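You operate a simulated robot arm through the tools that you are given. There is no shell and no other tool. Be economical: measure what you need, move in short steps, check, and stop when the job is done.

You run a simulated two-armed robot. Do the job below in one go: nothing can be reset, and whatever is moved stays where it is left.

Task
Put the brass nut from the top of the white table on the top of the grey stand. Then open the spill bin lid, take the grey pad from the spill bin and put it in the blue tub and shut the lid again. Then open the blue drawer. Keep to this order.

It is judged by the outcome, as a careful person would: the job done as asked, and still so three seconds after it is handed in. It fails if anything else is knocked over, pushed out of place, dropped, spilled or broken. Lids that push on must go on centred and level and be pressed home; caps that screw on are set level and turned clockwise until they are tight.

Robot
Two 7-joint arms with two-finger grippers on one trunk, on a base that drives. Base frame: it is fixed to the floor where the robot stands at the start and does not move with it; the origin is under the middle of the robot, x ahead of it, y to its left, z up; the surface under the hand at the start is at about z = 740. Units: mm, rad, N and s.
The left shoulder is at the start at [99, 216, 1091], the right one opposite. With the tool pointing down near the work surface each hand reaches from about 340 to 840 mm from the robot's upright axis, wherever it stands, measured 20 degrees to its own side. Places, roughly: blue drawer [-5100, 3600, 800]; blue tub [750, -3000, 1000]; brass nut (5x5x5 cm) [500, -100, 800]; grey pad (10x6x4 cm) [-2400, -3400, 300]; spill bin lid [-2500, -3400, 400]; top of the grey stand [700, -1900, 800]. Payload 3.18 kg a hand.
The tool frame of a hand sits at the grasp point between the pads (the TCP): z along the fingers, y along the line on which they close. The tips reach 30 mm beyond it. The gripper opens to 144 mm. The gripper's body begins 103 mm behind the TCP.
Orientation is told as [roll, pitch, yaw] about the base's x, y, z axes, in that order, counted from this pose: with the fingers straight down and closing along the base's y, the tool's x points along the base's -x, its y along +y and its z along -z.

Tools
- The arms move only by the tool drive_tool. It takes "left_deltas", "right_deltas" or both (then of equal length, played together; a hand with none holds still); each is one flat list of numbers, 7 for each row, row after row: the turn, a rotation vector about the tool's x, y, z in units of 4 degrees (1.0 is 4 degrees), then the shift along the tool's x, y, z in units of 25 mm (1.0 is 25 mm), then the gripper command, from -1 (fully open) to 1 (shut), values between in proportion. In form: [wx, wy, wz, tx, ty, tz, claw, wx, wy, wz, tx, ty, tz, claw, ...]. A call has 1 to 12 rows; each row shifts and turns the commanded pose from where the row before left it, along the tool's axes as they then stand. A call with a number of a shift or a turn outside -1 to 1 is refused whole. Rows are played at 5 a second. More than 50 mm and 0.15 rad between two rows, or a gripper value outside its range, and nothing of the call is played. Where a pose cannot be reached the arm comes as near as it can. A force on the tool above 40 N (or 10 N above the force at the start of the call, whichever is more), or a blocked arm, ends the call early, and 0.2 s more pass. Each finger halts on what it meets, pressing with about 24 N; the grip force reading is that of the motor and also rises with nothing between the fingers. The clock runs only during rows and for 0.2 s after the last one: add rows that do not move to give the fingers time. The reply holds the time, the measured pose of the TCP, the force on the tool along the base axes, the opening and the grip force, in the units named above and with some noise, with the torque about the TCP (base axes, N m) and any sound that the robot's microphone picked up.
- Cameras (640 x 400 px; columns grow to the right, rows downward): "scene" is now at [182.4, -21.3, 1267.4]; the picture's right is [-0.29, -0.96, 0.00], its down [-0.67, 0.20, -0.71] and it looks along [0.68, -0.21, -0.70] (base axes); focal length 275 px, centre (320, 200). "left" rides on the left gripper at [76, -16, -143] in its tool frame; the picture's right is [0.21, 0.98, 0.00], its down [-0.84, 0.18, -0.51] and it looks along [-0.50, 0.11, 0.86] (tool axes); focal length 218 px, centre (320, 200). "right" rides on the right gripper at [77, 16, -143] in its tool frame; the picture's right is [-0.21, 0.98, 0.00], its down [-0.84, -0.18, -0.51] and it looks along [-0.50, -0.11, 0.86] (tool axes); focal length 218 px, centre (320, 200). There is no depth. A picture from a camera that has moved, and an enlarged one, comes with that camera's place and axes in the base frame and with its lens. The place of the scene camera against the robot may be out by one fixed shift of up to 18 mm in any direction.
- snapshot(camera): a new picture of that camera. It takes no simulated time.
- slide_trunk(by): slides the trunk up (or, below 0, down) by that many mm; the arms and the scene camera ride with it, the base frame stays. It gives what a move gives, with no picture.
- steer(legs): drives the robot by 1 to 6 legs, each [ahead, left, turn to the left] in mm, mm and rad, along the robot's own axes; the way and the turn of a leg run together, so that a leg with both is an arc; at most 1500 mm and 3.142 rad a leg. The arms and the cameras ride along, it lands a little off, and it stops where it bumps. It gives what a move gives.
- pan_tilt(pan, tilt): turns the head with the scene camera to pan (to the left, within 1.396 rad either way) and tilt (down, from -0.506 to 1.204), counted from straight ahead of the robot. It gives what a move gives.
- enlarge(camera, box): a new picture of the part [left, top, right, bottom] of that camera's present view, enlarged. It takes no simulated time.
- finish_job(): hands the job in; it is judged then, once.

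Go step by step. Nothing tells you exact positions but the pictures and the camera data: compare them with the known pose of the tool, close in by small moves and look again before you grip or let go. The budget is 165 turns and 118 pictures, counting those below and the enlarged ones. Unless the task says otherwise, let go and move clear before handing in, and close with one line.

The tools are called after ">>>" by a JSON object that holds its "api" and its "payload". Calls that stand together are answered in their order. drive_tool: Moves the arms, as the interface text tells. Its arguments: {"type":"object","properties":{"left_deltas":{"type":"array","items":{"type":"number"}},"right_deltas":{"type":"array","items":{"type":"number"}}},"required":[]} The other tools are called the same way: slide_trunk (by) slides the trunk up or down; steer (legs) drives the base; pan_tilt (pan, tilt) turns the head that bears the scene camera; snapshot (camera) takes a picture; enlarge (camera, box) takes an enlarged picture of a part of a camera's view; finish_job () hands the job in.

At the start:

```text
time_s: 0.0
left_ee_pos: [408.3, 94.9, 1019.4]
left_orientation: [-0.001, 0.002, 0.002]
left_contact_force: [-0.3, -0.2, -0.6]
left_moment: [0.04, 0.01, 0.0]
left_grip_width: 144.0
left_finger_force: 0.0
right_ee_pos: [356.7, -218.9, 1066.6]
right_orientation: [0.001, 0.001, 0.001]
right_contact_force: [-0.2, -0.2, -0.1]
right_moment: [0.0, 0.02, 0.01]
right_grip_width: 144.1
right_finger_force: 0.0
trunk travel left (down, up): [-175.0, 194.0]
robot x, y, heading: [-2.3, 0.7, -0.005]
head pan, tilt: [-0.293, 0.775]
```

scene: 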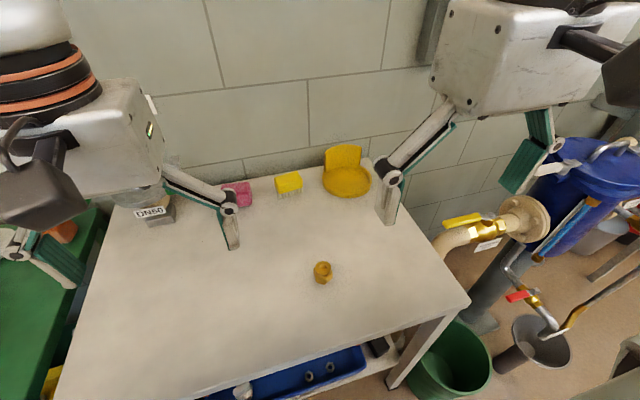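
right: 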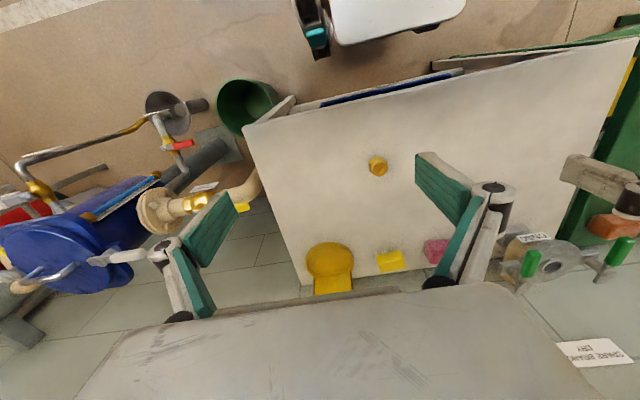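
left: 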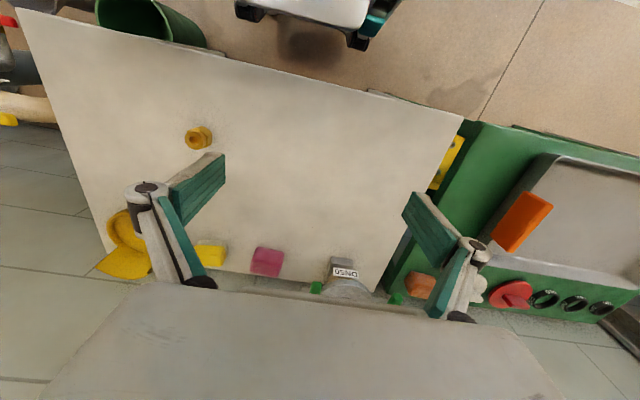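

The brass nut lies near the middle-right of the white table, around [480, -118]. I'll look closer and move the right hand above it.

>>> {"api": "enlarge", "payload": {"camera": "right", "box": [338, 142, 418, 192]}}

>>> {"api": "drive_tool", "payload": {"right_deltas": [0, 0, 0, -0.84, 0.67, 0.9, -1, 0, 0, 0, -0.84, 0.67, 0.9, -1, 0, 0, 0, -0.84, 0.67, 0.9, -1, 0, 0, 0, -0.84, 0.67, 0.9, -1, 0, 0, 0, -0.84, 0.67, 0.9, -1, 0, 0, 0, -0.84, 0.67, 0.9, -1, 0, 0, 0, 0, 0, 0, -1]}}

>>> {"api": "snapshot", "payload": {"camera": "right"}}

```text
8.00 times, centred on (378, 167) of right
camera zoom: at [281.5, -202.3, 1209.0], right [0.21, 0.98, 0.0], down [0.84, -0.18, 0.51], along [0.5, -0.11, -0.86], focal length 1746 px, centre (-144, 464)
```

zoom: 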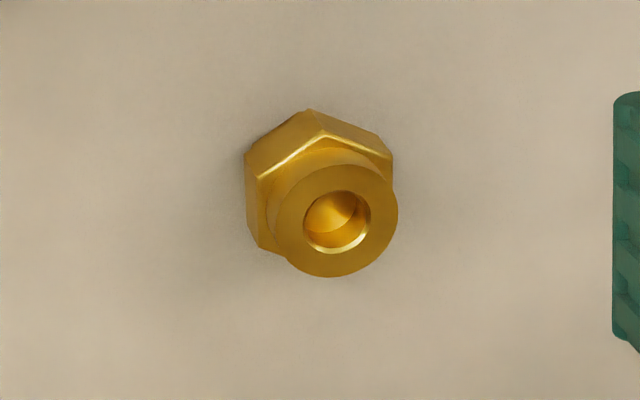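

```text
time_s: 1.6
left_ee_pos: [407.6, 92.6, 1020.7]
left_orientation: [-0.001, 0.001, 0.003]
left_contact_force: [0.4, -0.1, 0.5]
left_moment: [-0.03, -0.05, -0.01]
left_grip_width: 144.0
left_finger_force: 0.0
right_ee_pos: [482.7, -119.6, 932.5]
right_orientation: [0.0, 0.0, 0.0]
right_contact_force: [0.3, -0.2, -0.7]
right_moment: [0.02, 0.0, 0.0]
right_grip_width: 144.0
right_finger_force: 0.0
trunk travel left (down, up): [-175.0, 194.0]
robot x, y, heading: [-1.3, -0.1, 0.0]
head pan, tilt: [-0.293, 0.775]
```

```text
113 pictures are left
camera right: at [407.1, -103.0, 1074.8], right [0.21, 0.98, 0.0], down [0.84, -0.18, 0.51], along [0.5, -0.11, -0.86], focal length 218 px, centre (320, 200)
```

right: 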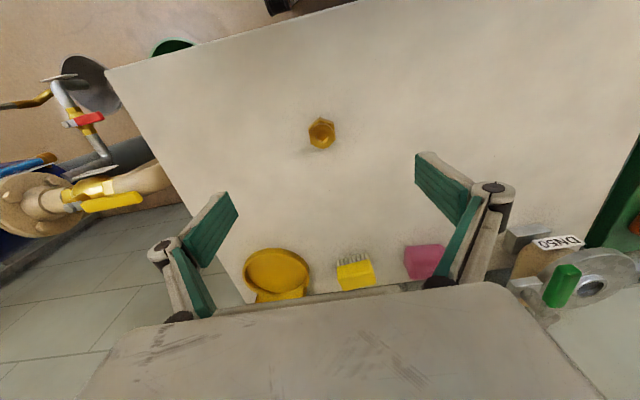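

The nut comes out at about [482, -118.5], right beneath the hand. I'll zoom in to get the angle of its flats.

>>> {"api": "enlarge", "payload": {"camera": "right", "box": [281, 109, 361, 159]}}

```text
8.00 times, centred on (321, 134) of right
camera zoom: at [407.1, -103.0, 1074.8], right [0.21, 0.98, 0.0], down [0.84, -0.18, 0.51], along [0.5, -0.11, -0.86], focal length 1746 px, centre (312, 728)
```

zoom: 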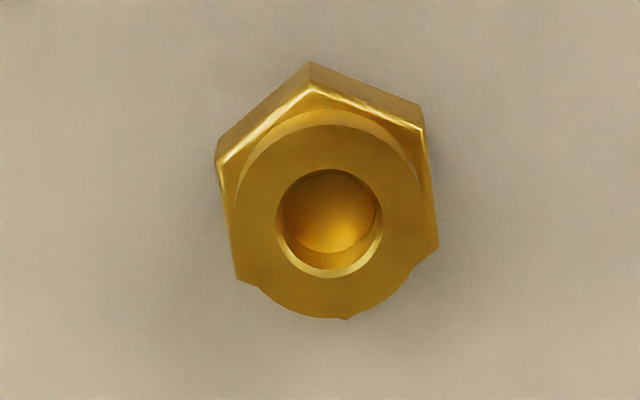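

The flats run along x, so the gripper can stay at yaw 0. I'll go down and grip.

>>> {"api": "drive_tool", "payload": {"right_deltas": [0, 0, 0, 0, 0.04, 0.9, -0.6, 0, 0, 0, 0, 0, 0.9, -0.4, 0, 0, 0, 0, 0, 0.9, -0.2, 0, 0, 0, 0, 0, 0.9, -0.2, 0, 0, 0, 0, 0, 0.9, -0.2, 0, 0, 0, 0, 0, 0.9, -0.2, 0, 0, 0, 0, 0, 0.8, -0.2, 0, 0, 0, 0, 0, 0, -0.2]}}

>>> {"api": "snapshot", "payload": {"camera": "right"}}

```text
time_s: 3.4
left_ee_pos: [407.5, 94.3, 1020.4]
left_orientation: [-0.002, 0.003, 0.003]
left_contact_force: [-1.4, -0.6, -0.2]
left_moment: [0.0, 0.02, -0.01]
left_grip_width: 144.2
left_finger_force: 0.1
right_ee_pos: [482.6, -119.1, 775.4]
right_orientation: [0.0, 0.0, -0.001]
right_contact_force: [0.8, 0.0, 0.0]
right_moment: [-0.03, 0.0, 0.01]
right_grip_width: 86.2
right_finger_force: 0.1
trunk travel left (down, up): [-175.0, 194.0]
robot x, y, heading: [2.6, -0.9, 0.003]
head pan, tilt: [-0.293, 0.775]
```

```text
111 pictures are left
camera right: at [406.7, -102.3, 918.7], right [0.21, 0.98, 0.0], down [0.84, -0.18, 0.51], along [0.5, -0.11, -0.86], focal length 218 px, centre (320, 200)
```

right: 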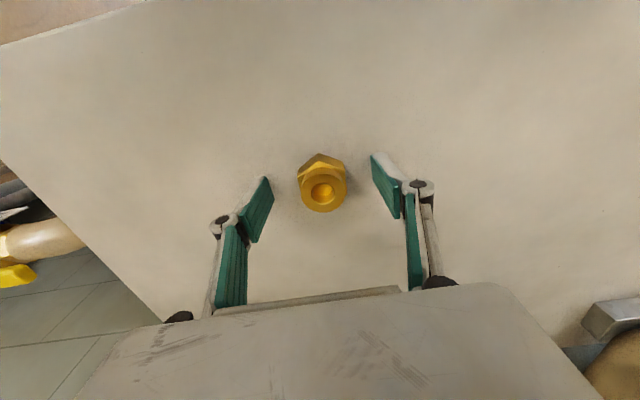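

The nut sits centred between the fingers, so I'll close and lift a little.

>>> {"api": "drive_tool", "payload": {"right_deltas": [0, 0, 0, 0, 0, 0, 0.2, 0, 0, 0, 0, 0, 0, 1, 0, 0, 0, 0, 0, 0, 1, 0, 0, 0, 0, 0, 0, 1, 0, 0, 0, 0, 0, 0, 1, 0, 0, 0, 0, 0, -0.8, 1, 0, 0, 0, 0, 0, -1, 1, 0, 0, 0, 0, 0, -1, 1, 0, 0, 0, 0, 0, -1, 1, 0, 0, 0, 0, 0, -1, 1, 0, 0, 0, 0, 0, -1, 1]}}

>>> {"api": "pan_tilt", "payload": {"pan": -1.2, "tilt": 0.5}}

>>> {"api": "snapshot", "payload": {"camera": "scene"}}

>>> {"api": "snapshot", "payload": {"camera": "right"}}

```text
time_s: 5.8
left_ee_pos: [408.4, 93.5, 1020.9]
left_orientation: [-0.003, 0.003, 0.002]
left_contact_force: [-0.1, 0.5, 0.7]
left_moment: [0.0, 0.0, -0.01]
left_grip_width: 144.0
left_finger_force: 0.1
right_ee_pos: [483.9, -115.0, 921.5]
right_orientation: [-0.002, 0.001, 0.002]
right_contact_force: [-0.5, 0.3, -1.1]
right_moment: [-0.03, -0.04, 0.0]
right_grip_width: 40.6
right_finger_force: 23.8
trunk travel left (down, up): [-175.0, 194.0]
robot x, y, heading: [-1.4, -3.5, 0.001]
head pan, tilt: [-0.293, 0.775]
```

```text
time_s: 7.0
left_ee_pos: [408.0, 94.3, 1019.5]
left_orientation: [-0.002, 0.001, 0.003]
left_contact_force: [-1.0, 0.0, 0.4]
left_moment: [0.01, 0.02, -0.01]
left_grip_width: 143.9
left_finger_force: 0.0
right_ee_pos: [483.6, -116.0, 921.8]
right_orientation: [0.0, 0.002, -0.001]
right_contact_force: [0.7, 0.3, -2.2]
right_moment: [-0.01, -0.02, -0.02]
right_grip_width: 40.6
right_finger_force: 24.2
trunk travel left (down, up): [-175.0, 194.0]
robot x, y, heading: [-2.0, 4.3, -0.006]
head pan, tilt: [-1.201, 0.499]
```

```text
110 pictures are left
camera scene: at [137.2, -82.4, 1291.4], right [-0.93, -0.36, 0.0], down [-0.17, 0.45, -0.88], along [0.32, -0.82, -0.48], focal length 275 px, centre (320, 200)
```

scene: 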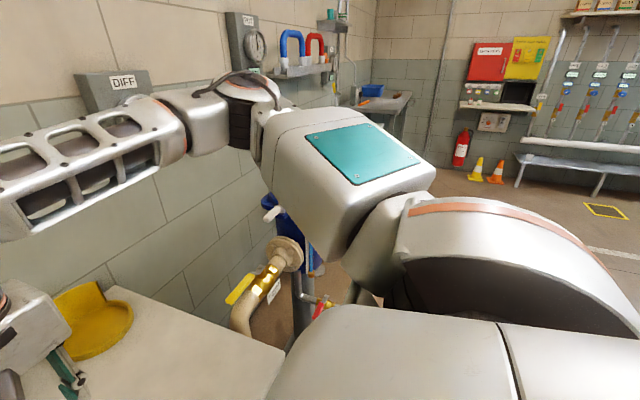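

```text
109 pictures are left
camera right: at [408.7, -99.2, 1064.0], right [0.21, 0.98, 0.0], down [0.84, -0.18, 0.51], along [0.49, -0.11, -0.86], focal length 218 px, centre (320, 200)
```

right: 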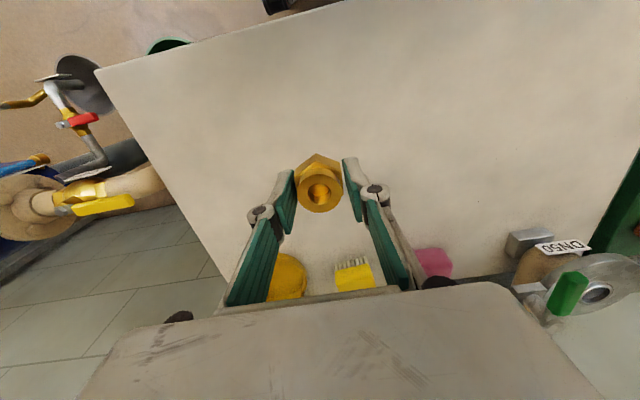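

The nut is held at a width of 40.6 mm. I'll raise it, back away from the table and look to the right.

>>> {"api": "drive_tool", "payload": {"right_deltas": [0, 0, 0, 0.5, 0, -1, 1, 0, 0, 0, 0.5, 0, -1, 1, 0, 0, 0, 0.5, 0, -1, 1, 0, 0, 0, 0.5, 0, -1, 1, 0, 0, 0, 0.5, 0, 0, 1]}}

>>> {"api": "steer", "payload": {"legs": [[-450, 0, 0]]}}

>>> {"api": "pan_tilt", "payload": {"pan": -0.9, "tilt": 0.6}}

>>> {"api": "snapshot", "payload": {"camera": "scene"}}

```text
time_s: 8.2
left_ee_pos: [407.8, 93.8, 1019.7]
left_orientation: [-0.003, 0.002, 0.0]
left_contact_force: [0.3, -0.8, -0.5]
left_moment: [-0.03, 0.01, 0.02]
left_grip_width: 144.4
left_finger_force: 0.1
right_ee_pos: [422.2, -117.3, 1022.5]
right_orientation: [0.001, 0.003, 0.001]
right_contact_force: [-0.5, -0.2, -1.2]
right_moment: [0.0, -0.04, 0.01]
right_grip_width: 41.1
right_finger_force: 23.6
trunk travel left (down, up): [-175.0, 194.0]
robot x, y, heading: [-2.5, 3.0, -0.003]
head pan, tilt: [-1.201, 0.499]
```

```text
time_s: 10.9
left_ee_pos: [-49.0, 94.1, 1019.1]
left_orientation: [-0.002, 0.002, 0.006]
left_contact_force: [0.2, 0.2, 0.6]
left_moment: [-0.01, -0.01, 0.0]
left_grip_width: 144.3
left_finger_force: 0.1
right_ee_pos: [-35.5, -115.6, 1022.7]
right_orientation: [0.001, 0.001, 0.005]
right_contact_force: [0.7, -0.1, -1.2]
right_moment: [0.04, 0.02, -0.04]
right_grip_width: 40.6
right_finger_force: 24.2
trunk travel left (down, up): [-175.0, 194.0]
robot x, y, heading: [-455.1, -4.0, 0.003]
head pan, tilt: [-1.201, 0.499]
```

```text
time_s: 11.8
left_ee_pos: [-48.1, 94.7, 1019.0]
left_orientation: [0.0, 0.002, 0.007]
left_contact_force: [0.1, -0.1, 0.1]
left_moment: [0.02, 0.0, 0.02]
left_grip_width: 144.1
left_finger_force: 0.1
right_ee_pos: [-34.2, -115.8, 1022.1]
right_orientation: [0.0, 0.002, 0.006]
right_contact_force: [0.2, -0.4, -2.1]
right_moment: [-0.04, -0.01, 0.0]
right_grip_width: 40.7
right_finger_force: 24.0
trunk travel left (down, up): [-175.0, 194.0]
robot x, y, heading: [-457.8, -4.2, 0.004]
head pan, tilt: [-0.901, 0.6]
```

```text
108 pictures are left
camera scene: at [-296.8, -67.2, 1282.4], right [-0.78, -0.62, 0.0], down [-0.35, 0.44, -0.83], along [0.51, -0.64, -0.56], focal length 275 px, centre (320, 200)
```

scene: 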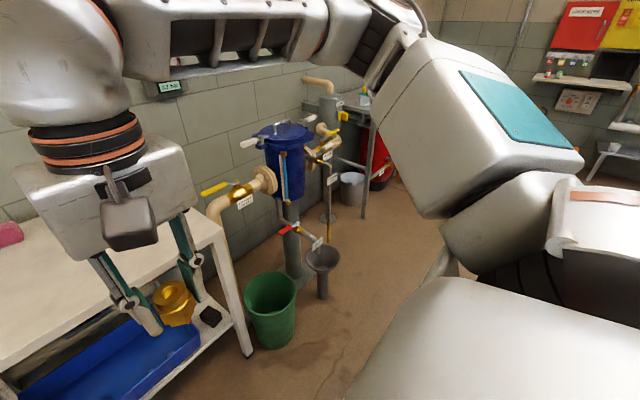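

The floor to the right is clear at this distance. I'll strafe right, then look for the grey stand.

>>> {"api": "steer", "payload": {"legs": [[0, -1000, 0]]}}

>>> {"api": "pan_tilt", "payload": {"pan": -0.6, "tilt": 0.45}}

>>> {"api": "snapshot", "payload": {"camera": "scene"}}

```text
time_s: 20.8
left_ee_pos: [-39.2, -896.0, 1019.9]
left_orientation: [-0.003, 0.002, 0.019]
left_contact_force: [0.5, -0.1, 0.6]
left_moment: [0.02, -0.03, -0.02]
left_grip_width: 144.0
left_finger_force: 0.0
right_ee_pos: [-22.5, -1105.3, 1022.1]
right_orientation: [0.001, 0.002, 0.017]
right_contact_force: [-0.3, 0.1, -1.5]
right_moment: [0.02, 0.01, -0.01]
right_grip_width: 40.8
right_finger_force: 23.8
trunk travel left (down, up): [-175.0, 194.0]
robot x, y, heading: [-443.7, -996.1, 0.011]
head pan, tilt: [-0.901, 0.6]
```

```text
time_s: 21.6
left_ee_pos: [-39.1, -894.7, 1020.4]
left_orientation: [-0.002, 0.001, 0.019]
left_contact_force: [0.8, 0.7, 0.4]
left_moment: [-0.01, 0.02, 0.01]
left_grip_width: 144.0
left_finger_force: 0.1
right_ee_pos: [-22.4, -1105.1, 1022.9]
right_orientation: [0.0, 0.001, 0.018]
right_contact_force: [-0.4, -0.3, -1.7]
right_moment: [-0.02, 0.0, 0.01]
right_grip_width: 40.7
right_finger_force: 24.4
trunk travel left (down, up): [-175.0, 194.0]
robot x, y, heading: [-443.3, -995.3, 0.016]
head pan, tilt: [-0.6, 0.45]
```

```text
107 pictures are left
camera scene: at [-264.7, -1042.5, 1295.9], right [-0.55, -0.83, 0.0], down [-0.36, 0.24, -0.9], along [0.75, -0.5, -0.44], focal length 275 px, centre (320, 200)
```

scene: 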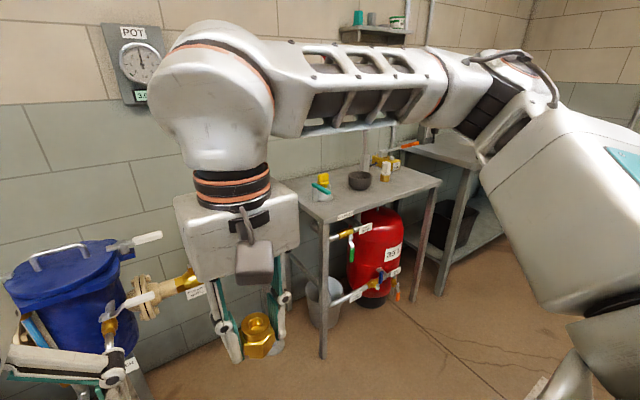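

The grey stand is the table above the red tank. I'll strafe on until I'm facing it.

>>> {"api": "steer", "payload": {"legs": [[0, -750, -0.015]]}}

>>> {"api": "pan_tilt", "payload": {"pan": -0.1, "tilt": 0.5}}

>>> {"api": "snapshot", "payload": {"camera": "scene"}}

```text
time_s: 28.6
left_ee_pos: [-30.6, -1650.9, 1021.3]
left_orientation: [-0.002, 0.002, 0.001]
left_contact_force: [-0.2, -0.8, -1.1]
left_moment: [0.03, 0.04, 0.02]
left_grip_width: 144.0
left_finger_force: 0.0
right_ee_pos: [-19.7, -1861.9, 1023.1]
right_orientation: [-0.001, 0.002, 0.001]
right_contact_force: [-0.7, 0.5, -1.5]
right_moment: [0.02, -0.02, -0.01]
right_grip_width: 40.7
right_finger_force: 24.1
trunk travel left (down, up): [-175.0, 194.0]
robot x, y, heading: [-439.9, -1747.0, -0.0]
head pan, tilt: [-0.6, 0.45]
```

```text
time_s: 29.5
left_ee_pos: [-31.7, -1651.4, 1020.2]
left_orientation: [-0.001, 0.002, 0.002]
left_contact_force: [0.3, -0.3, 0.3]
left_moment: [0.01, 0.0, 0.01]
left_grip_width: 144.1
left_finger_force: 0.1
right_ee_pos: [-19.4, -1860.9, 1022.7]
right_orientation: [-0.002, 0.002, 0.001]
right_contact_force: [-1.0, 0.3, -2.6]
right_moment: [0.01, 0.01, -0.02]
right_grip_width: 40.6
right_finger_force: 24.6
trunk travel left (down, up): [-175.0, 194.0]
robot x, y, heading: [-436.6, -1744.6, -0.0]
head pan, tilt: [-0.099, 0.499]
```

```text
106 pictures are left
camera scene: at [-244.6, -1751.8, 1291.5], right [-0.1, -0.99, 0.0], down [-0.48, 0.05, -0.88], along [0.87, -0.09, -0.48], focal length 275 px, centre (320, 200)
```

scene: 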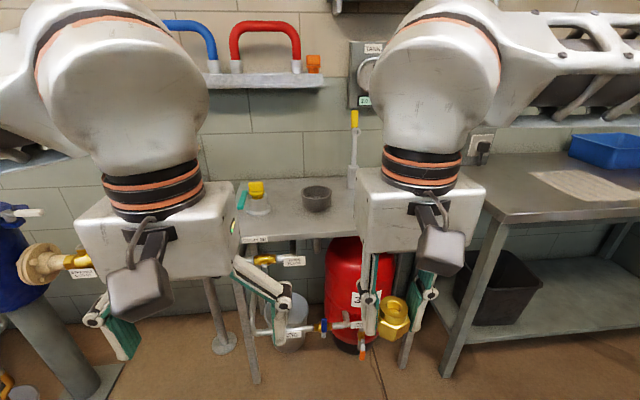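

The stand's top spans roughly x 410–850 and y -1580 to -2150, with a small bottle and a bowl on its left half. I'll move closer and shift the right hand aside to see the free area.

>>> {"api": "steer", "payload": {"legs": [[380, 0, 0]]}}

>>> {"api": "pan_tilt", "payload": {"pan": -0.3, "tilt": 0.75}}

>>> {"api": "snapshot", "payload": {"camera": "scene"}}

>>> {"api": "snapshot", "payload": {"camera": "right"}}

```text
time_s: 31.9
left_ee_pos: [348.0, -1648.9, 1020.5]
left_orientation: [0.0, 0.003, 0.005]
left_contact_force: [-0.7, 0.2, 0.1]
left_moment: [-0.02, 0.02, 0.02]
left_grip_width: 143.8
left_finger_force: 0.0
right_ee_pos: [361.4, -1861.0, 1022.6]
right_orientation: [0.0, 0.002, 0.002]
right_contact_force: [0.3, -0.3, -2.3]
right_moment: [0.01, -0.01, 0.0]
right_grip_width: 40.4
right_finger_force: 24.7
trunk travel left (down, up): [-175.0, 194.0]
robot x, y, heading: [-60.1, -1743.6, -0.004]
head pan, tilt: [-0.099, 0.499]
```

```text
time_s: 32.7
left_ee_pos: [346.8, -1650.8, 1019.6]
left_orientation: [-0.002, 0.003, 0.004]
left_contact_force: [0.1, 0.1, 0.0]
left_moment: [0.0, -0.02, 0.02]
left_grip_width: 144.0
left_finger_force: 0.0
right_ee_pos: [361.2, -1861.4, 1021.8]
right_orientation: [0.0, 0.002, 0.003]
right_contact_force: [-0.4, 1.3, -1.6]
right_moment: [-0.02, 0.0, 0.0]
right_grip_width: 40.2
right_finger_force: 23.9
trunk travel left (down, up): [-175.0, 194.0]
robot x, y, heading: [-56.9, -1746.7, 0.004]
head pan, tilt: [-0.3, 0.75]
```

```text
105 pictures are left
camera scene: at [123.0, -1766.1, 1269.6], right [-0.29, -0.96, 0.0], down [-0.65, 0.2, -0.73], along [0.7, -0.21, -0.68], focal length 275 px, centre (320, 200)
```

scene: 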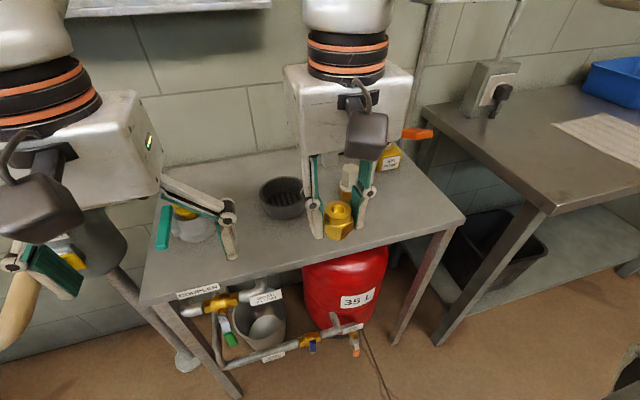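

```text
104 pictures are left
camera right: at [285.6, -1843.4, 1165.1], right [0.21, 0.98, 0.0], down [0.84, -0.18, 0.51], along [0.5, -0.1, -0.86], focal length 218 px, centre (320, 200)
```

right: 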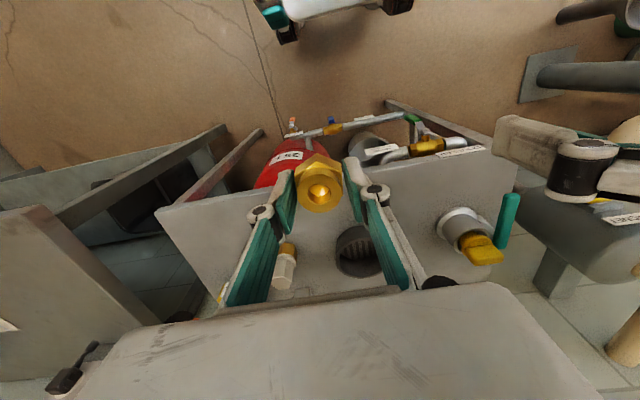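

The front right of the stand top (about [520, -2090], z≈800) is free. I'll carry the nut over it, staying high.

>>> {"api": "drive_tool", "payload": {"right_deltas": [0, 0, 0, -0.64, -0.92, 0, 1, 0, 0, 0, -0.64, -0.92, 0, 1, 0, 0, 0, -0.64, -0.92, 0, 1, 0, 0, 0, -0.64, -0.92, 0, 1, 0, 0, 0, -0.64, -0.92, 0, 1, 0, 0, 0, -0.64, -0.92, 0, 1, 0, 0, 0, -0.64, -0.92, 0, 1, 0, 0, 0, -0.64, -0.92, 0, 1, 0, 0, 0, -0.64, -0.92, 0, 1, 0, 0, 0, -0.64, -0.92, 0, 1, 0, 0, 0, 0, 0, 0, 1]}}

>>> {"api": "drive_tool", "payload": {"right_deltas": [0, 0, 0, 0, 0, 1, 1, 0, 0, 0, 0, 0, 1, 1, 0, 0, 0, 0, 0, 1, 1, 0, 0, 0, 0, 0, 1, 1, 0, 0, 0, 0, 0, 0.6, 1, 0, 0, 0, 0, 0, 0, 1]}}

>>> {"api": "snapshot", "payload": {"camera": "right"}}

>>> {"api": "snapshot", "payload": {"camera": "scene"}}

```text
time_s: 35.1
left_ee_pos: [347.8, -1649.6, 1019.8]
left_orientation: [-0.002, 0.003, 0.005]
left_contact_force: [-0.5, -0.6, 0.3]
left_moment: [-0.01, 0.0, 0.03]
left_grip_width: 143.9
left_finger_force: 0.0
right_ee_pos: [511.6, -2074.3, 1022.1]
right_orientation: [0.0, 0.001, 0.0]
right_contact_force: [-0.2, -0.2, -1.1]
right_moment: [-0.01, -0.04, 0.0]
right_grip_width: 40.3
right_finger_force: 23.9
right hand out of reach, approached as far as the arm can: row 10
trunk travel left (down, up): [-175.0, 194.0]
robot x, y, heading: [-61.2, -1745.4, 0.001]
head pan, tilt: [-0.3, 0.75]
```

```text
time_s: 36.5
left_ee_pos: [347.9, -1649.1, 1020.3]
left_orientation: [-0.002, 0.003, 0.005]
left_contact_force: [-0.9, 0.0, 0.5]
left_moment: [0.0, 0.02, -0.02]
left_grip_width: 143.8
left_finger_force: 0.0
right_ee_pos: [510.4, -2074.8, 906.1]
right_orientation: [0.0, -0.001, 0.004]
right_contact_force: [0.3, 0.4, -2.7]
right_moment: [0.0, 0.03, -0.01]
right_grip_width: 40.6
right_finger_force: 23.3
trunk travel left (down, up): [-175.0, 194.0]
robot x, y, heading: [-59.7, -1742.5, 0.005]
head pan, tilt: [-0.3, 0.75]
```

```text
103 pictures are left
camera right: at [434.8, -2058.7, 1049.7], right [0.21, 0.98, 0.0], down [0.84, -0.18, 0.51], along [0.5, -0.1, -0.86], focal length 218 px, centre (320, 200)
```

right: 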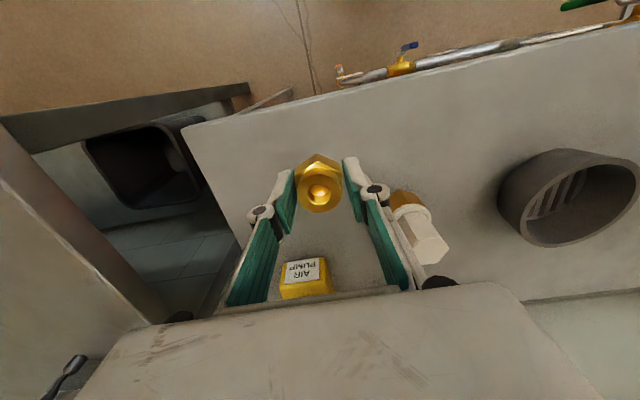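

```text
102 pictures are left
camera scene: at [122.9, -1766.1, 1269.6], right [-0.29, -0.96, 0.0], down [-0.65, 0.2, -0.73], along [0.7, -0.21, -0.68], focal length 275 px, centre (320, 200)
```

scene: 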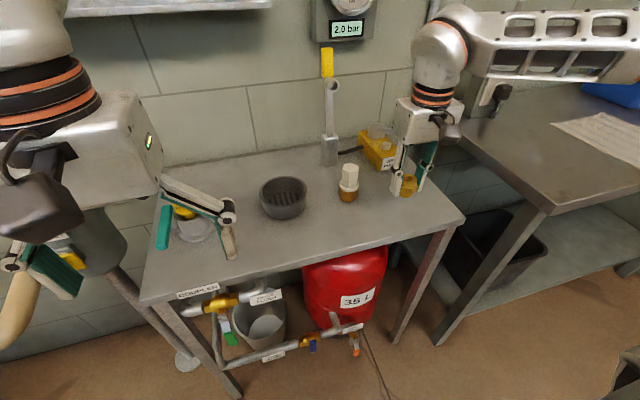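

The spot beneath the nut is clear. I'll lower it, then feel for the surface in small steps.

>>> {"api": "drive_tool", "payload": {"right_deltas": [0, 0, 0, 0, 0, 0.9, 1, 0, 0, 0, 0, 0, 0.8, 1, 0, 0, 0, 0, 0, 0.5, 1, 0, 0, 0, 0, 0, 0, 1]}}

>>> {"api": "snapshot", "payload": {"camera": "right"}}

>>> {"api": "enlarge", "payload": {"camera": "scene", "box": [340, 130, 468, 210]}}

```text
time_s: 37.5
left_ee_pos: [347.0, -1650.0, 1019.9]
left_orientation: [-0.001, 0.002, 0.004]
left_contact_force: [0.4, 0.8, -0.4]
left_moment: [-0.04, -0.02, 0.01]
left_grip_width: 143.8
left_finger_force: 0.1
right_ee_pos: [509.4, -2076.4, 851.7]
right_orientation: [0.0, 0.003, 0.001]
right_contact_force: [-0.1, -0.2, -1.7]
right_moment: [-0.02, -0.01, 0.02]
right_grip_width: 40.8
right_finger_force: 23.8
trunk travel left (down, up): [-175.0, 194.0]
robot x, y, heading: [-59.5, -1742.5, 0.001]
head pan, tilt: [-0.3, 0.75]
```

```text
101 pictures are left
camera right: at [433.8, -2058.7, 995.0], right [0.21, 0.98, 0.0], down [0.84, -0.18, 0.51], along [0.5, -0.1, -0.86], focal length 218 px, centre (320, 200)
```

right: 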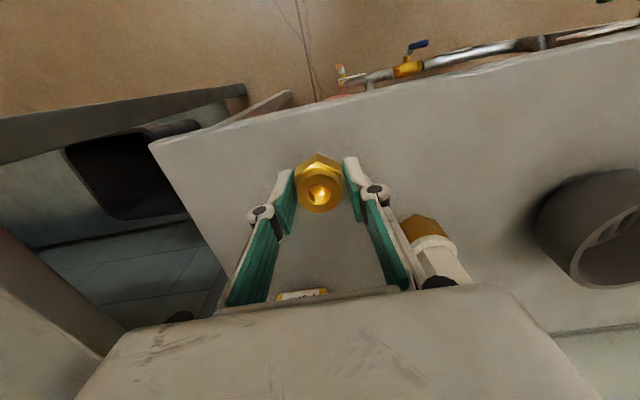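

```text
5.00 times, centred on (404, 170) of scene
camera zoom: at [122.9, -1766.2, 1269.6], right [-0.29, -0.96, 0.0], down [-0.65, 0.2, -0.73], along [0.7, -0.21, -0.68], focal length 1373 px, centre (-100, 350)
```

zoom: 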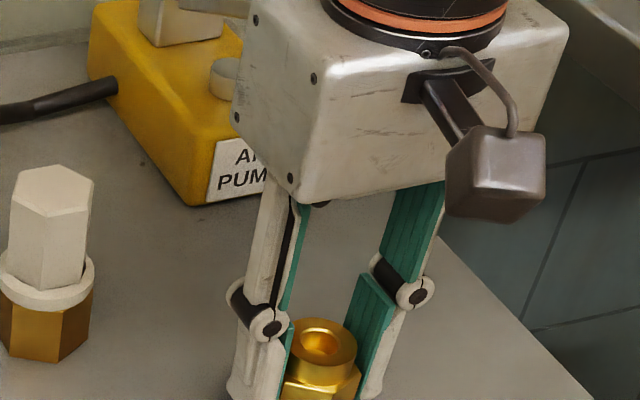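

Clearances look fine. Now small steps down to contact.

>>> {"api": "drive_tool", "payload": {"right_deltas": [0, 0, 0, 0, 0, 0.16, 1, 0, 0, 0, 0, 0, 0.16, 1, 0, 0, 0, 0, 0, 0.1, 1, 0, 0, 0, 0, 0, 0, 1]}}

>>> {"api": "drive_tool", "payload": {"right_deltas": [0, 0, 0, 0, 0, 0.1, 1, 0, 0, 0, 0, 0, 0.1, 1, 0, 0, 0, 0, 0, 0, 1]}}

```text
time_s: 38.5
left_ee_pos: [349.0, -1649.9, 1020.2]
left_orientation: [-0.002, 0.003, 0.005]
left_contact_force: [-0.8, 0.7, -0.1]
left_moment: [0.0, -0.01, -0.04]
left_grip_width: 144.0
left_finger_force: 0.0
right_ee_pos: [510.2, -2074.3, 841.9]
right_orientation: [-0.001, 0.002, 0.004]
right_contact_force: [-0.9, 0.9, -1.8]
right_moment: [0.02, 0.02, 0.02]
right_grip_width: 40.3
right_finger_force: 24.0
trunk travel left (down, up): [-175.0, 194.0]
robot x, y, heading: [-60.8, -1745.2, 0.007]
head pan, tilt: [-0.3, 0.75]
```

```text
time_s: 39.3
left_ee_pos: [347.2, -1648.9, 1019.5]
left_orientation: [-0.002, 0.001, 0.005]
left_contact_force: [-0.5, -0.2, -0.1]
left_moment: [-0.02, 0.03, 0.02]
left_grip_width: 144.2
left_finger_force: 0.0
right_ee_pos: [511.1, -2074.8, 837.6]
right_orientation: [-0.001, 0.002, 0.003]
right_contact_force: [0.6, -0.3, -2.4]
right_moment: [0.0, -0.03, -0.03]
right_grip_width: 40.4
right_finger_force: 23.8
trunk travel left (down, up): [-175.0, 194.0]
robot x, y, heading: [-61.3, -1743.6, -0.004]
head pan, tilt: [-0.3, 0.75]
```

>>> {"api": "drive_tool", "payload": {"right_deltas": [0, 0, 0, 0, 0, 0.1, 1, 0, 0, 0, 0, 0, 0.1, 1, 0, 0, 0, 0, 0, 0, 1]}}

>>> {"api": "drive_tool", "payload": {"right_deltas": [0, 0, 0, 0, 0, 0.08, 1, 0, 0, 0, 0, 0, 0.08, 1, 0, 0, 0, 0, 0, 0, 1]}}

>>> {"api": "snapshot", "payload": {"camera": "right"}}

```text
time_s: 40.1
left_ee_pos: [345.9, -1649.7, 1021.4]
left_orientation: [-0.002, 0.0, 0.005]
left_contact_force: [-0.7, 0.0, -0.9]
left_moment: [0.0, 0.03, 0.0]
left_grip_width: 144.1
left_finger_force: 0.0
right_ee_pos: [510.8, -2075.6, 834.6]
right_orientation: [0.0, -0.003, 0.003]
right_contact_force: [1.5, -3.3, 18.0]
right_moment: [-0.05, 0.01, 0.04]
right_grip_width: 40.7
right_finger_force: 23.9
trunk travel left (down, up): [-175.0, 194.0]
robot x, y, heading: [-57.8, -1745.5, 0.002]
head pan, tilt: [-0.3, 0.75]
```

```text
time_s: 40.9
left_ee_pos: [345.6, -1649.3, 1020.8]
left_orientation: [-0.003, 0.002, 0.006]
left_contact_force: [0.6, -0.4, 0.1]
left_moment: [0.0, 0.01, 0.01]
left_grip_width: 144.1
left_finger_force: 0.1
right_ee_pos: [510.2, -2075.1, 830.0]
right_orientation: [0.002, 0.0, 0.002]
right_contact_force: [0.7, -7.3, 24.7]
right_moment: [-0.22, 0.11, 0.0]
right_grip_width: 40.3
right_finger_force: 24.1
trunk travel left (down, up): [-175.0, 194.0]
robot x, y, heading: [-62.9, -1746.0, 0.005]
head pan, tilt: [-0.3, 0.75]
```

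```text
99 pictures are left
camera right: at [434.3, -2058.4, 972.3], right [0.21, 0.98, 0.0], down [0.84, -0.18, 0.51], along [0.5, -0.11, -0.86], focal length 218 px, centre (320, 200)
```

right: 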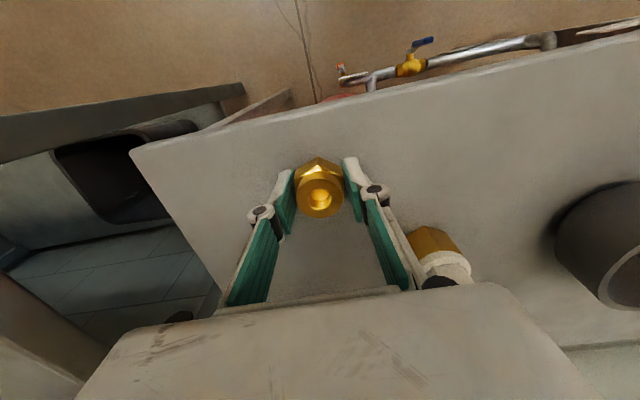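

The nut stands on the stand, with contact felt. I'll open a little and lift straight up.

>>> {"api": "drive_tool", "payload": {"right_deltas": [0, 0, 0, 0, 0, -0.1, 1, 0, 0, 0, 0, 0, 0, 0, 0, 0, 0, 0, 0, 0, 0, 0, 0, 0, 0, 0, 0, 0, 0, 0, 0, 0, 0, -0.5, 0, 0, 0, 0, 0, 0, -1, 0, 0, 0, 0, 0, 0, -1, 0, 0, 0, 0, 0, 0, -1, 0, 0, 0, 0, 0, 0, -1, 0, 0, 0, 0, 0, 0, -1, 0]}}

>>> {"api": "snapshot", "payload": {"camera": "right"}}

```text
time_s: 43.1
left_ee_pos: [348.3, -1650.1, 1019.8]
left_orientation: [-0.001, 0.0, 0.007]
left_contact_force: [0.4, -0.3, -1.3]
left_moment: [-0.02, 0.0, 0.01]
left_grip_width: 144.0
left_finger_force: 0.1
right_ee_pos: [509.0, -2073.7, 969.7]
right_orientation: [0.0, 0.001, 0.004]
right_contact_force: [-0.4, -0.4, 0.1]
right_moment: [-0.02, 0.03, -0.02]
right_grip_width: 71.7
right_finger_force: 0.1
trunk travel left (down, up): [-175.0, 194.0]
robot x, y, heading: [-59.9, -1742.8, -0.0]
head pan, tilt: [-0.3, 0.75]
```

```text
98 pictures are left
camera right: at [434.7, -2057.4, 1113.0], right [0.21, 0.98, 0.0], down [0.84, -0.18, 0.51], along [0.5, -0.1, -0.86], focal length 218 px, centre (320, 200)
```

right: 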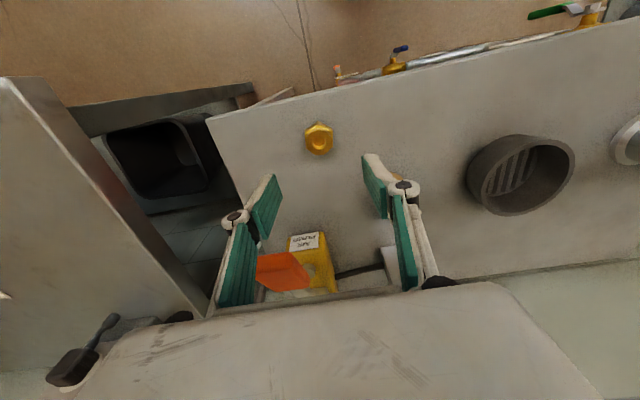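

The nut is standing on its own. I'll raise and retract the hand, then back off.

>>> {"api": "drive_tool", "payload": {"right_deltas": [0, 0, 0, 0, 0, -1, 0, 0, 0, 0, 0, 0, -1, 0, 0, 0, 0, 1, 0.5, 0, 0, 0, 0, 0, 1, 0.5, 0, 0, 0, 0, 0, 1, 0.5, 0, 0, 0, 0, 0, 1, 0.5, 0, 0, 0, 0, 0, 1, 0.5, 0, 0, 0, 0, 0, 1, 0.5, 0, 0]}}

>>> {"api": "steer", "payload": {"legs": [[-500, 0, 0]]}}

>>> {"api": "pan_tilt", "payload": {"pan": -1.2, "tilt": 0.3}}

>>> {"api": "snapshot", "payload": {"camera": "scene"}}

```text
time_s: 44.9
left_ee_pos: [346.8, -1649.5, 1019.6]
left_orientation: [-0.003, 0.002, 0.004]
left_contact_force: [-0.1, 0.3, 0.2]
left_moment: [0.01, 0.02, -0.01]
left_grip_width: 143.8
left_finger_force: 0.0
right_ee_pos: [359.5, -1999.3, 1017.7]
right_orientation: [0.0, 0.001, 0.002]
right_contact_force: [0.4, -1.0, 0.5]
right_moment: [-0.02, 0.01, 0.03]
right_grip_width: 72.1
right_finger_force: 0.0
trunk travel left (down, up): [-175.0, 194.0]
robot x, y, heading: [-64.2, -1738.0, 0.002]
head pan, tilt: [-0.3, 0.75]
```

```text
time_s: 47.9
left_ee_pos: [-159.2, -1648.3, 1019.4]
left_orientation: [-0.001, 0.001, 0.017]
left_contact_force: [-0.4, -0.9, -0.3]
left_moment: [-0.03, 0.02, -0.01]
left_grip_width: 143.9
left_finger_force: 0.1
right_ee_pos: [-143.5, -1999.5, 1018.6]
right_orientation: [0.0, 0.004, 0.013]
right_contact_force: [-0.3, 0.1, -0.3]
right_moment: [-0.03, -0.06, -0.02]
right_grip_width: 71.8
right_finger_force: 0.1
trunk travel left (down, up): [-175.0, 194.0]
robot x, y, heading: [-563.8, -1748.7, 0.012]
head pan, tilt: [-0.3, 0.75]
```

```text
time_s: 49.1
left_ee_pos: [-158.2, -1650.0, 1020.9]
left_orientation: [-0.002, 0.001, 0.015]
left_contact_force: [0.0, 0.3, 0.1]
left_moment: [-0.03, -0.01, -0.02]
left_grip_width: 144.0
left_finger_force: 0.1
right_ee_pos: [-143.4, -2000.4, 1017.7]
right_orientation: [0.0, 0.002, 0.012]
right_contact_force: [0.4, 0.6, 0.3]
right_moment: [-0.01, 0.01, 0.01]
right_grip_width: 72.4
right_finger_force: 0.1
trunk travel left (down, up): [-175.0, 194.0]
robot x, y, heading: [-566.5, -1751.2, 0.009]
head pan, tilt: [-1.201, 0.3]
```

```text
97 pictures are left
camera scene: at [-426.8, -1831.1, 1309.8], right [-0.93, -0.37, 0.0], down [-0.11, 0.27, -0.96], along [0.36, -0.89, -0.3], focal length 275 px, centre (320, 200)
```

scene: 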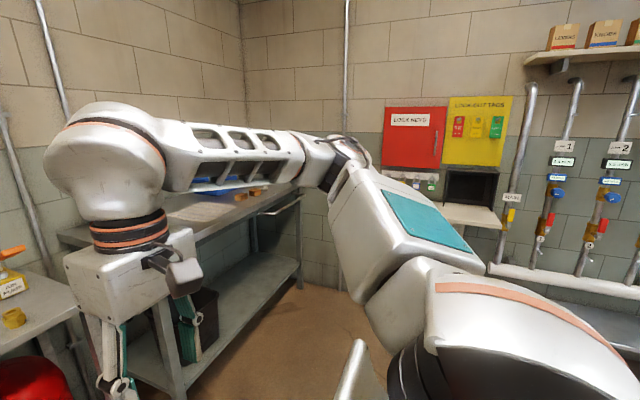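

I'll turn right toward where the spill bin should be and look.

>>> {"api": "steer", "payload": {"legs": [[0, 0, -1.6]]}}

>>> {"api": "pan_tilt", "payload": {"pan": -0.6, "tilt": 0.4}}

>>> {"api": "snapshot", "payload": {"camera": "scene"}}

```text
time_s: 53.3
left_ee_pos: [-466.8, -2154.4, 1019.4]
left_orientation: [0.0, 0.002, -1.554]
left_contact_force: [-0.2, 0.2, 0.2]
left_moment: [0.03, -0.03, -0.01]
left_grip_width: 144.1
left_finger_force: 0.1
right_ee_pos: [-815.4, -2171.9, 1017.5]
right_orientation: [0.0, 0.0, -1.556]
right_contact_force: [-0.6, 0.2, 0.1]
right_moment: [-0.01, 0.03, -0.02]
right_grip_width: 72.0
right_finger_force: 0.1
trunk travel left (down, up): [-175.0, 194.0]
robot x, y, heading: [-563.6, -1747.3, -1.556]
head pan, tilt: [-1.201, 0.3]
```

```text
time_s: 54.3
left_ee_pos: [-466.2, -2154.4, 1019.5]
left_orientation: [-0.001, 0.001, -1.553]
left_contact_force: [-0.8, -0.1, -0.7]
left_moment: [0.01, -0.02, 0.01]
left_grip_width: 144.3
left_finger_force: 0.1
right_ee_pos: [-816.8, -2172.5, 1018.3]
right_orientation: [0.0, 0.0, -1.557]
right_contact_force: [-0.1, -0.2, 0.1]
right_moment: [0.02, -0.02, 0.02]
right_grip_width: 71.9
right_finger_force: 0.1
trunk travel left (down, up): [-175.0, 194.0]
robot x, y, heading: [-565.0, -1749.3, -1.553]
head pan, tilt: [-0.6, 0.4]
```

```text
96 pictures are left
camera scene: at [-629.4, -1941.1, 1300.6], right [-0.83, 0.55, 0.0], down [0.22, 0.32, -0.92], along [-0.51, -0.77, -0.39], focal length 275 px, centre (320, 200)
```

scene: 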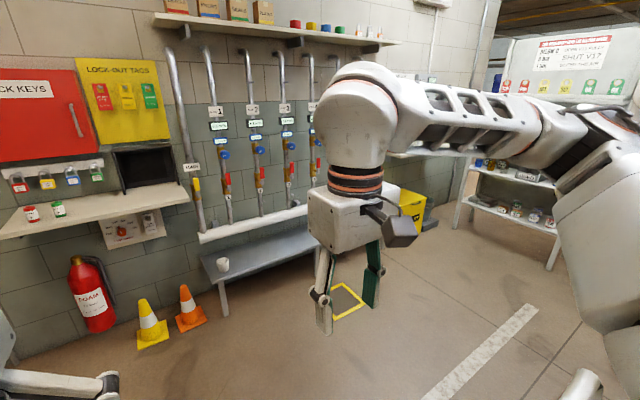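

The yellow bin is partly hidden behind the right hand. I'll strafe toward it and look again.

>>> {"api": "steer", "payload": {"legs": [[0, -1000, 0]]}}

>>> {"api": "pan_tilt", "payload": {"pan": -0.45, "tilt": 0.5}}

>>> {"api": "snapshot", "payload": {"camera": "scene"}}

```text
time_s: 63.2
left_ee_pos: [-1448.3, -2166.8, 1020.7]
left_orientation: [-0.001, 0.001, -1.56]
left_contact_force: [-1.5, 0.7, -0.6]
left_moment: [0.01, 0.0, 0.03]
left_grip_width: 143.8
left_finger_force: 0.0
right_ee_pos: [-1799.2, -2180.0, 1017.9]
right_orientation: [-0.001, 0.003, -1.563]
right_contact_force: [-0.2, -0.2, -0.1]
right_moment: [0.01, -0.01, 0.01]
right_grip_width: 72.0
right_finger_force: 0.1
trunk travel left (down, up): [-175.0, 194.0]
robot x, y, heading: [-1546.3, -1760.1, -1.564]
head pan, tilt: [-0.6, 0.4]
```

```text
time_s: 63.9
left_ee_pos: [-1448.1, -2165.7, 1019.7]
left_orientation: [-0.002, 0.002, -1.561]
left_contact_force: [0.4, 0.7, 0.7]
left_moment: [0.0, 0.04, -0.01]
left_grip_width: 143.9
left_finger_force: 0.1
right_ee_pos: [-1797.7, -2179.9, 1017.7]
right_orientation: [-0.001, 0.002, -1.565]
right_contact_force: [-0.4, 0.6, 0.0]
right_moment: [0.01, 0.01, -0.03]
right_grip_width: 71.9
right_finger_force: 0.2
trunk travel left (down, up): [-175.0, 194.0]
robot x, y, heading: [-1545.5, -1761.2, -1.565]
head pan, tilt: [-0.45, 0.499]
```

```text
95 pictures are left
camera scene: at [-1597.7, -1956.6, 1291.5], right [-0.9, 0.43, 0.0], down [0.21, 0.43, -0.88], along [-0.38, -0.79, -0.48], focal length 275 px, centre (320, 200)
```

scene: 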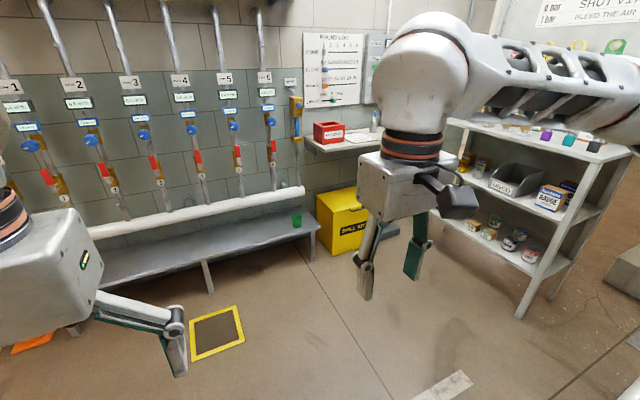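

The bin is a yellow box under a wall shelf, between a bench and a rack. I'll move in front of it.

>>> {"api": "steer", "payload": {"legs": [[0, -780, 0], [350, 0, 0]]}}

>>> {"api": "pan_tilt", "payload": {"pan": 0, "tilt": 0.6}}

>>> {"api": "snapshot", "payload": {"camera": "scene"}}

```text
time_s: 73.1
left_ee_pos: [-2232.9, -2521.9, 1019.9]
left_orientation: [-0.002, 0.001, -1.557]
left_contact_force: [0.0, -1.1, 0.1]
left_moment: [0.01, 0.01, 0.0]
left_grip_width: 144.1
left_finger_force: 0.1
right_ee_pos: [-2581.8, -2536.7, 1016.7]
right_orientation: [0.0, 0.004, -1.558]
right_contact_force: [0.2, -0.6, 1.0]
right_moment: [0.03, -0.02, 0.02]
right_grip_width: 71.8
right_finger_force: 0.1
trunk travel left (down, up): [-175.0, 194.0]
robot x, y, heading: [-2330.6, -2114.5, -1.563]
head pan, tilt: [-0.45, 0.499]
```

```text
time_s: 74.0
left_ee_pos: [-2233.4, -2521.0, 1020.1]
left_orientation: [-0.002, 0.003, -1.556]
left_contact_force: [-0.3, 0.8, -0.2]
left_moment: [0.01, -0.02, 0.02]
left_grip_width: 144.0
left_finger_force: 0.0
right_ee_pos: [-2582.7, -2536.7, 1018.2]
right_orientation: [-0.001, 0.003, -1.559]
right_contact_force: [0.5, -0.2, -0.3]
right_moment: [-0.01, -0.01, 0.02]
right_grip_width: 72.2
right_finger_force: 0.1
trunk travel left (down, up): [-175.0, 194.0]
robot x, y, heading: [-2330.8, -2110.1, -1.564]
head pan, tilt: [0.0, 0.6]
```

```text
94 pictures are left
camera scene: at [-2343.0, -2318.7, 1282.4], right [-1.0, -0.01, 0.0], down [-0.01, 0.56, -0.83], along [0.01, -0.83, -0.56], focal length 275 px, centre (320, 200)
```

scene: 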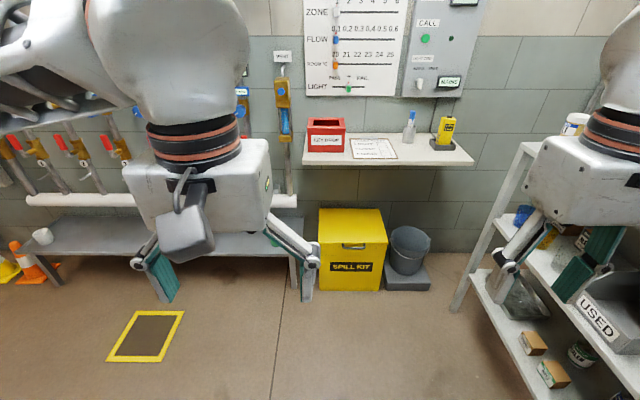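

The spill kit bin is straight ahead. I'll zoom in on its lid.

>>> {"api": "enlarge", "payload": {"camera": "scene", "box": [288, 195, 448, 295]}}

```text
4.00 times, centred on (368, 245) of scene
camera zoom: at [-2343.0, -2318.7, 1282.4], right [-1.0, -0.01, 0.0], down [-0.01, 0.56, -0.83], along [0.01, -0.83, -0.56], focal length 1099 px, centre (128, 20)
```

zoom: 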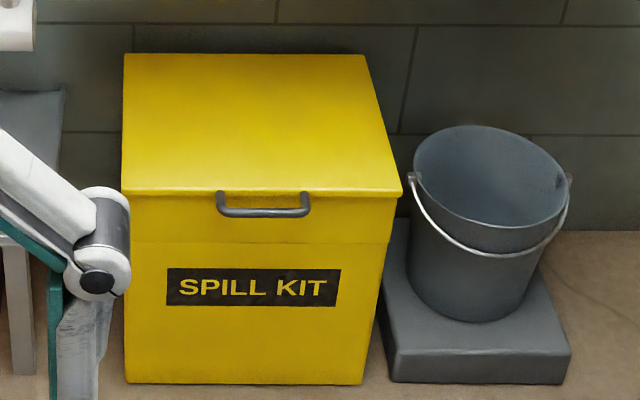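

The bin is about x -2660…-2325, y -3580…-3300, top z≈370. Its lid has a bar handle at the front and looks hinged at the back, with a wall shelf above. I'll drive closer and lower the trunk.

>>> {"api": "steer", "payload": {"legs": [[400, 0, 0]]}}

>>> {"api": "slide_trunk", "payload": {"by": -170}}

>>> {"api": "pan_tilt", "payload": {"pan": -0.15, "tilt": 0.75}}

>>> {"api": "snapshot", "payload": {"camera": "scene"}}

>>> {"api": "snapshot", "payload": {"camera": "right"}}

```text
time_s: 76.5
left_ee_pos: [-2232.0, -2920.1, 1020.7]
left_orientation: [-0.004, 0.002, -1.562]
left_contact_force: [-0.2, 0.6, -0.2]
left_moment: [0.02, -0.01, 0.0]
left_grip_width: 144.2
left_finger_force: 0.0
right_ee_pos: [-2580.9, -2933.3, 1017.4]
right_orientation: [-0.001, 0.001, -1.563]
right_contact_force: [0.3, -0.2, -0.6]
right_moment: [0.01, -0.01, -0.01]
right_grip_width: 71.9
right_finger_force: 0.0
trunk travel left (down, up): [-175.0, 194.0]
robot x, y, heading: [-2325.2, -2513.3, -1.567]
head pan, tilt: [0.0, 0.6]
```

```text
time_s: 78.4
left_ee_pos: [-2230.0, -2928.1, 851.2]
left_orientation: [-0.018, 0.031, -1.513]
left_contact_force: [-0.3, -0.2, 0.0]
left_moment: [-0.03, 0.0, -0.02]
left_grip_width: 144.0
left_finger_force: 0.1
right_ee_pos: [-2581.4, -2934.4, 847.2]
right_orientation: [0.0, 0.0, -1.565]
right_contact_force: [0.2, 0.1, 0.7]
right_moment: [-0.07, 0.01, 0.01]
right_grip_width: 71.9
right_finger_force: 0.0
trunk travel left (down, up): [-5.0, 364.0]
robot x, y, heading: [-2330.8, -2513.4, -1.561]
head pan, tilt: [0.0, 0.6]
```

```text
time_s: 79.1
left_ee_pos: [-2231.7, -2929.5, 852.0]
left_orientation: [-0.017, 0.029, -1.515]
left_contact_force: [-0.1, -0.6, -0.1]
left_moment: [0.01, -0.01, -0.01]
left_grip_width: 144.0
left_finger_force: 0.1
right_ee_pos: [-2581.5, -2934.4, 847.2]
right_orientation: [0.001, 0.002, -1.565]
right_contact_force: [0.0, 0.5, 0.3]
right_moment: [-0.03, -0.02, 0.01]
right_grip_width: 72.3
right_finger_force: 0.0
trunk travel left (down, up): [-5.0, 364.0]
robot x, y, heading: [-2325.9, -2512.1, -1.566]
head pan, tilt: [-0.15, 0.75]
```

```text
92 pictures are left
camera scene: at [-2326.2, -2888.4, 1087.0], right [-0.99, -0.15, 0.0], down [-0.06, 0.39, -0.92], along [0.14, -0.91, -0.39], focal length 275 px, centre (320, 200)
```

scene: 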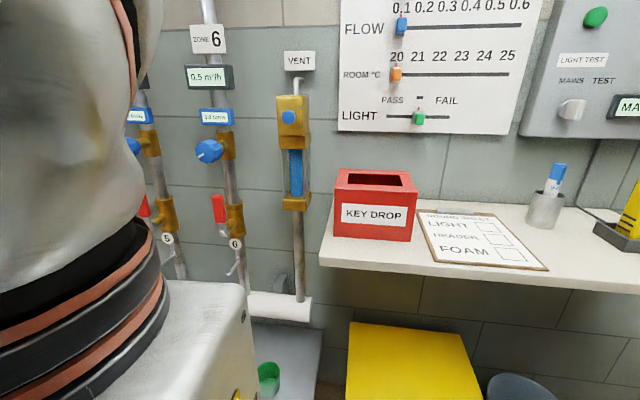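

```text
91 pictures are left
camera right: at [-2564.7, -2857.5, 990.7], right [0.98, -0.2, 0.0], down [-0.17, -0.84, 0.51], along [-0.1, -0.5, -0.86], focal length 218 px, centre (320, 200)
```

right: 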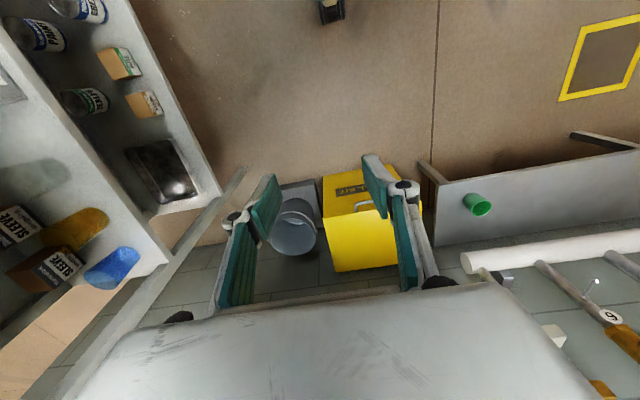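

The trunk leans forward as it lowers. I'll tilt the head down to see the lid and handle.

>>> {"api": "pan_tilt", "payload": {"pan": -0.25, "tilt": 1.2}}

>>> {"api": "snapshot", "payload": {"camera": "scene"}}

>>> {"api": "enlarge", "payload": {"camera": "right", "box": [290, 160, 450, 260]}}

```text
time_s: 80.0
left_ee_pos: [-2231.3, -2929.2, 851.3]
left_orientation: [-0.013, 0.028, -1.519]
left_contact_force: [0.5, 1.0, -0.8]
left_moment: [0.02, 0.0, 0.03]
left_grip_width: 143.9
left_finger_force: 0.0
right_ee_pos: [-2581.0, -2933.9, 847.8]
right_orientation: [-0.001, 0.002, -1.564]
right_contact_force: [-0.1, 0.5, -0.9]
right_moment: [0.02, -0.01, -0.01]
right_grip_width: 72.1
right_finger_force: 0.0
trunk travel left (down, up): [-5.0, 364.0]
robot x, y, heading: [-2327.6, -2510.5, -1.56]
head pan, tilt: [-0.25, 1.201]
```

```text
90 pictures are left
camera scene: at [-2325.3, -2888.3, 1087.3], right [-0.99, -0.16, 0.0], down [-0.06, 0.38, -0.92], along [0.15, -0.91, -0.39], focal length 275 px, centre (320, 200)
```

scene: 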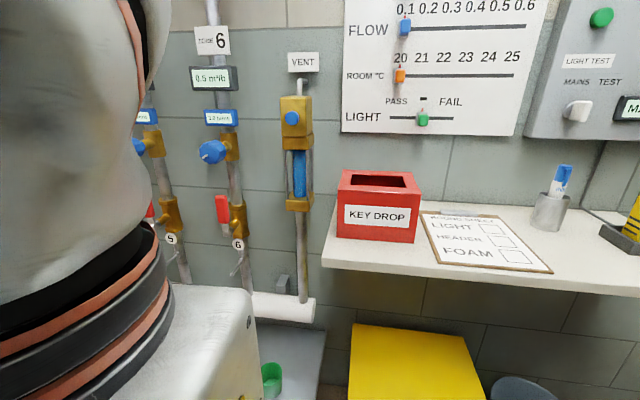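

```text
4.00 times, centred on (370, 210) of right
camera zoom: at [-2564.7, -2857.5, 990.7], right [0.98, -0.2, 0.0], down [-0.17, -0.84, 0.51], along [-0.1, -0.5, -0.86], focal length 873 px, centre (120, 160)
```

zoom: 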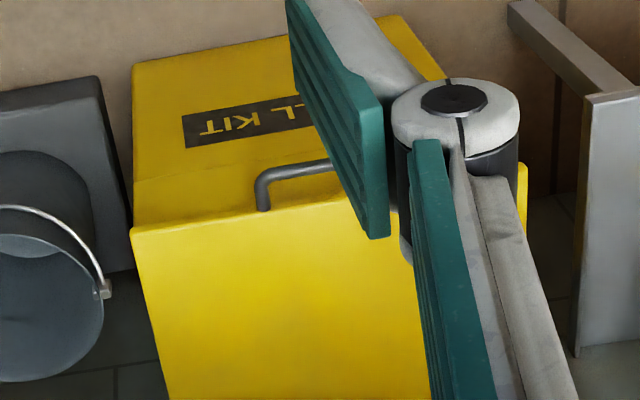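

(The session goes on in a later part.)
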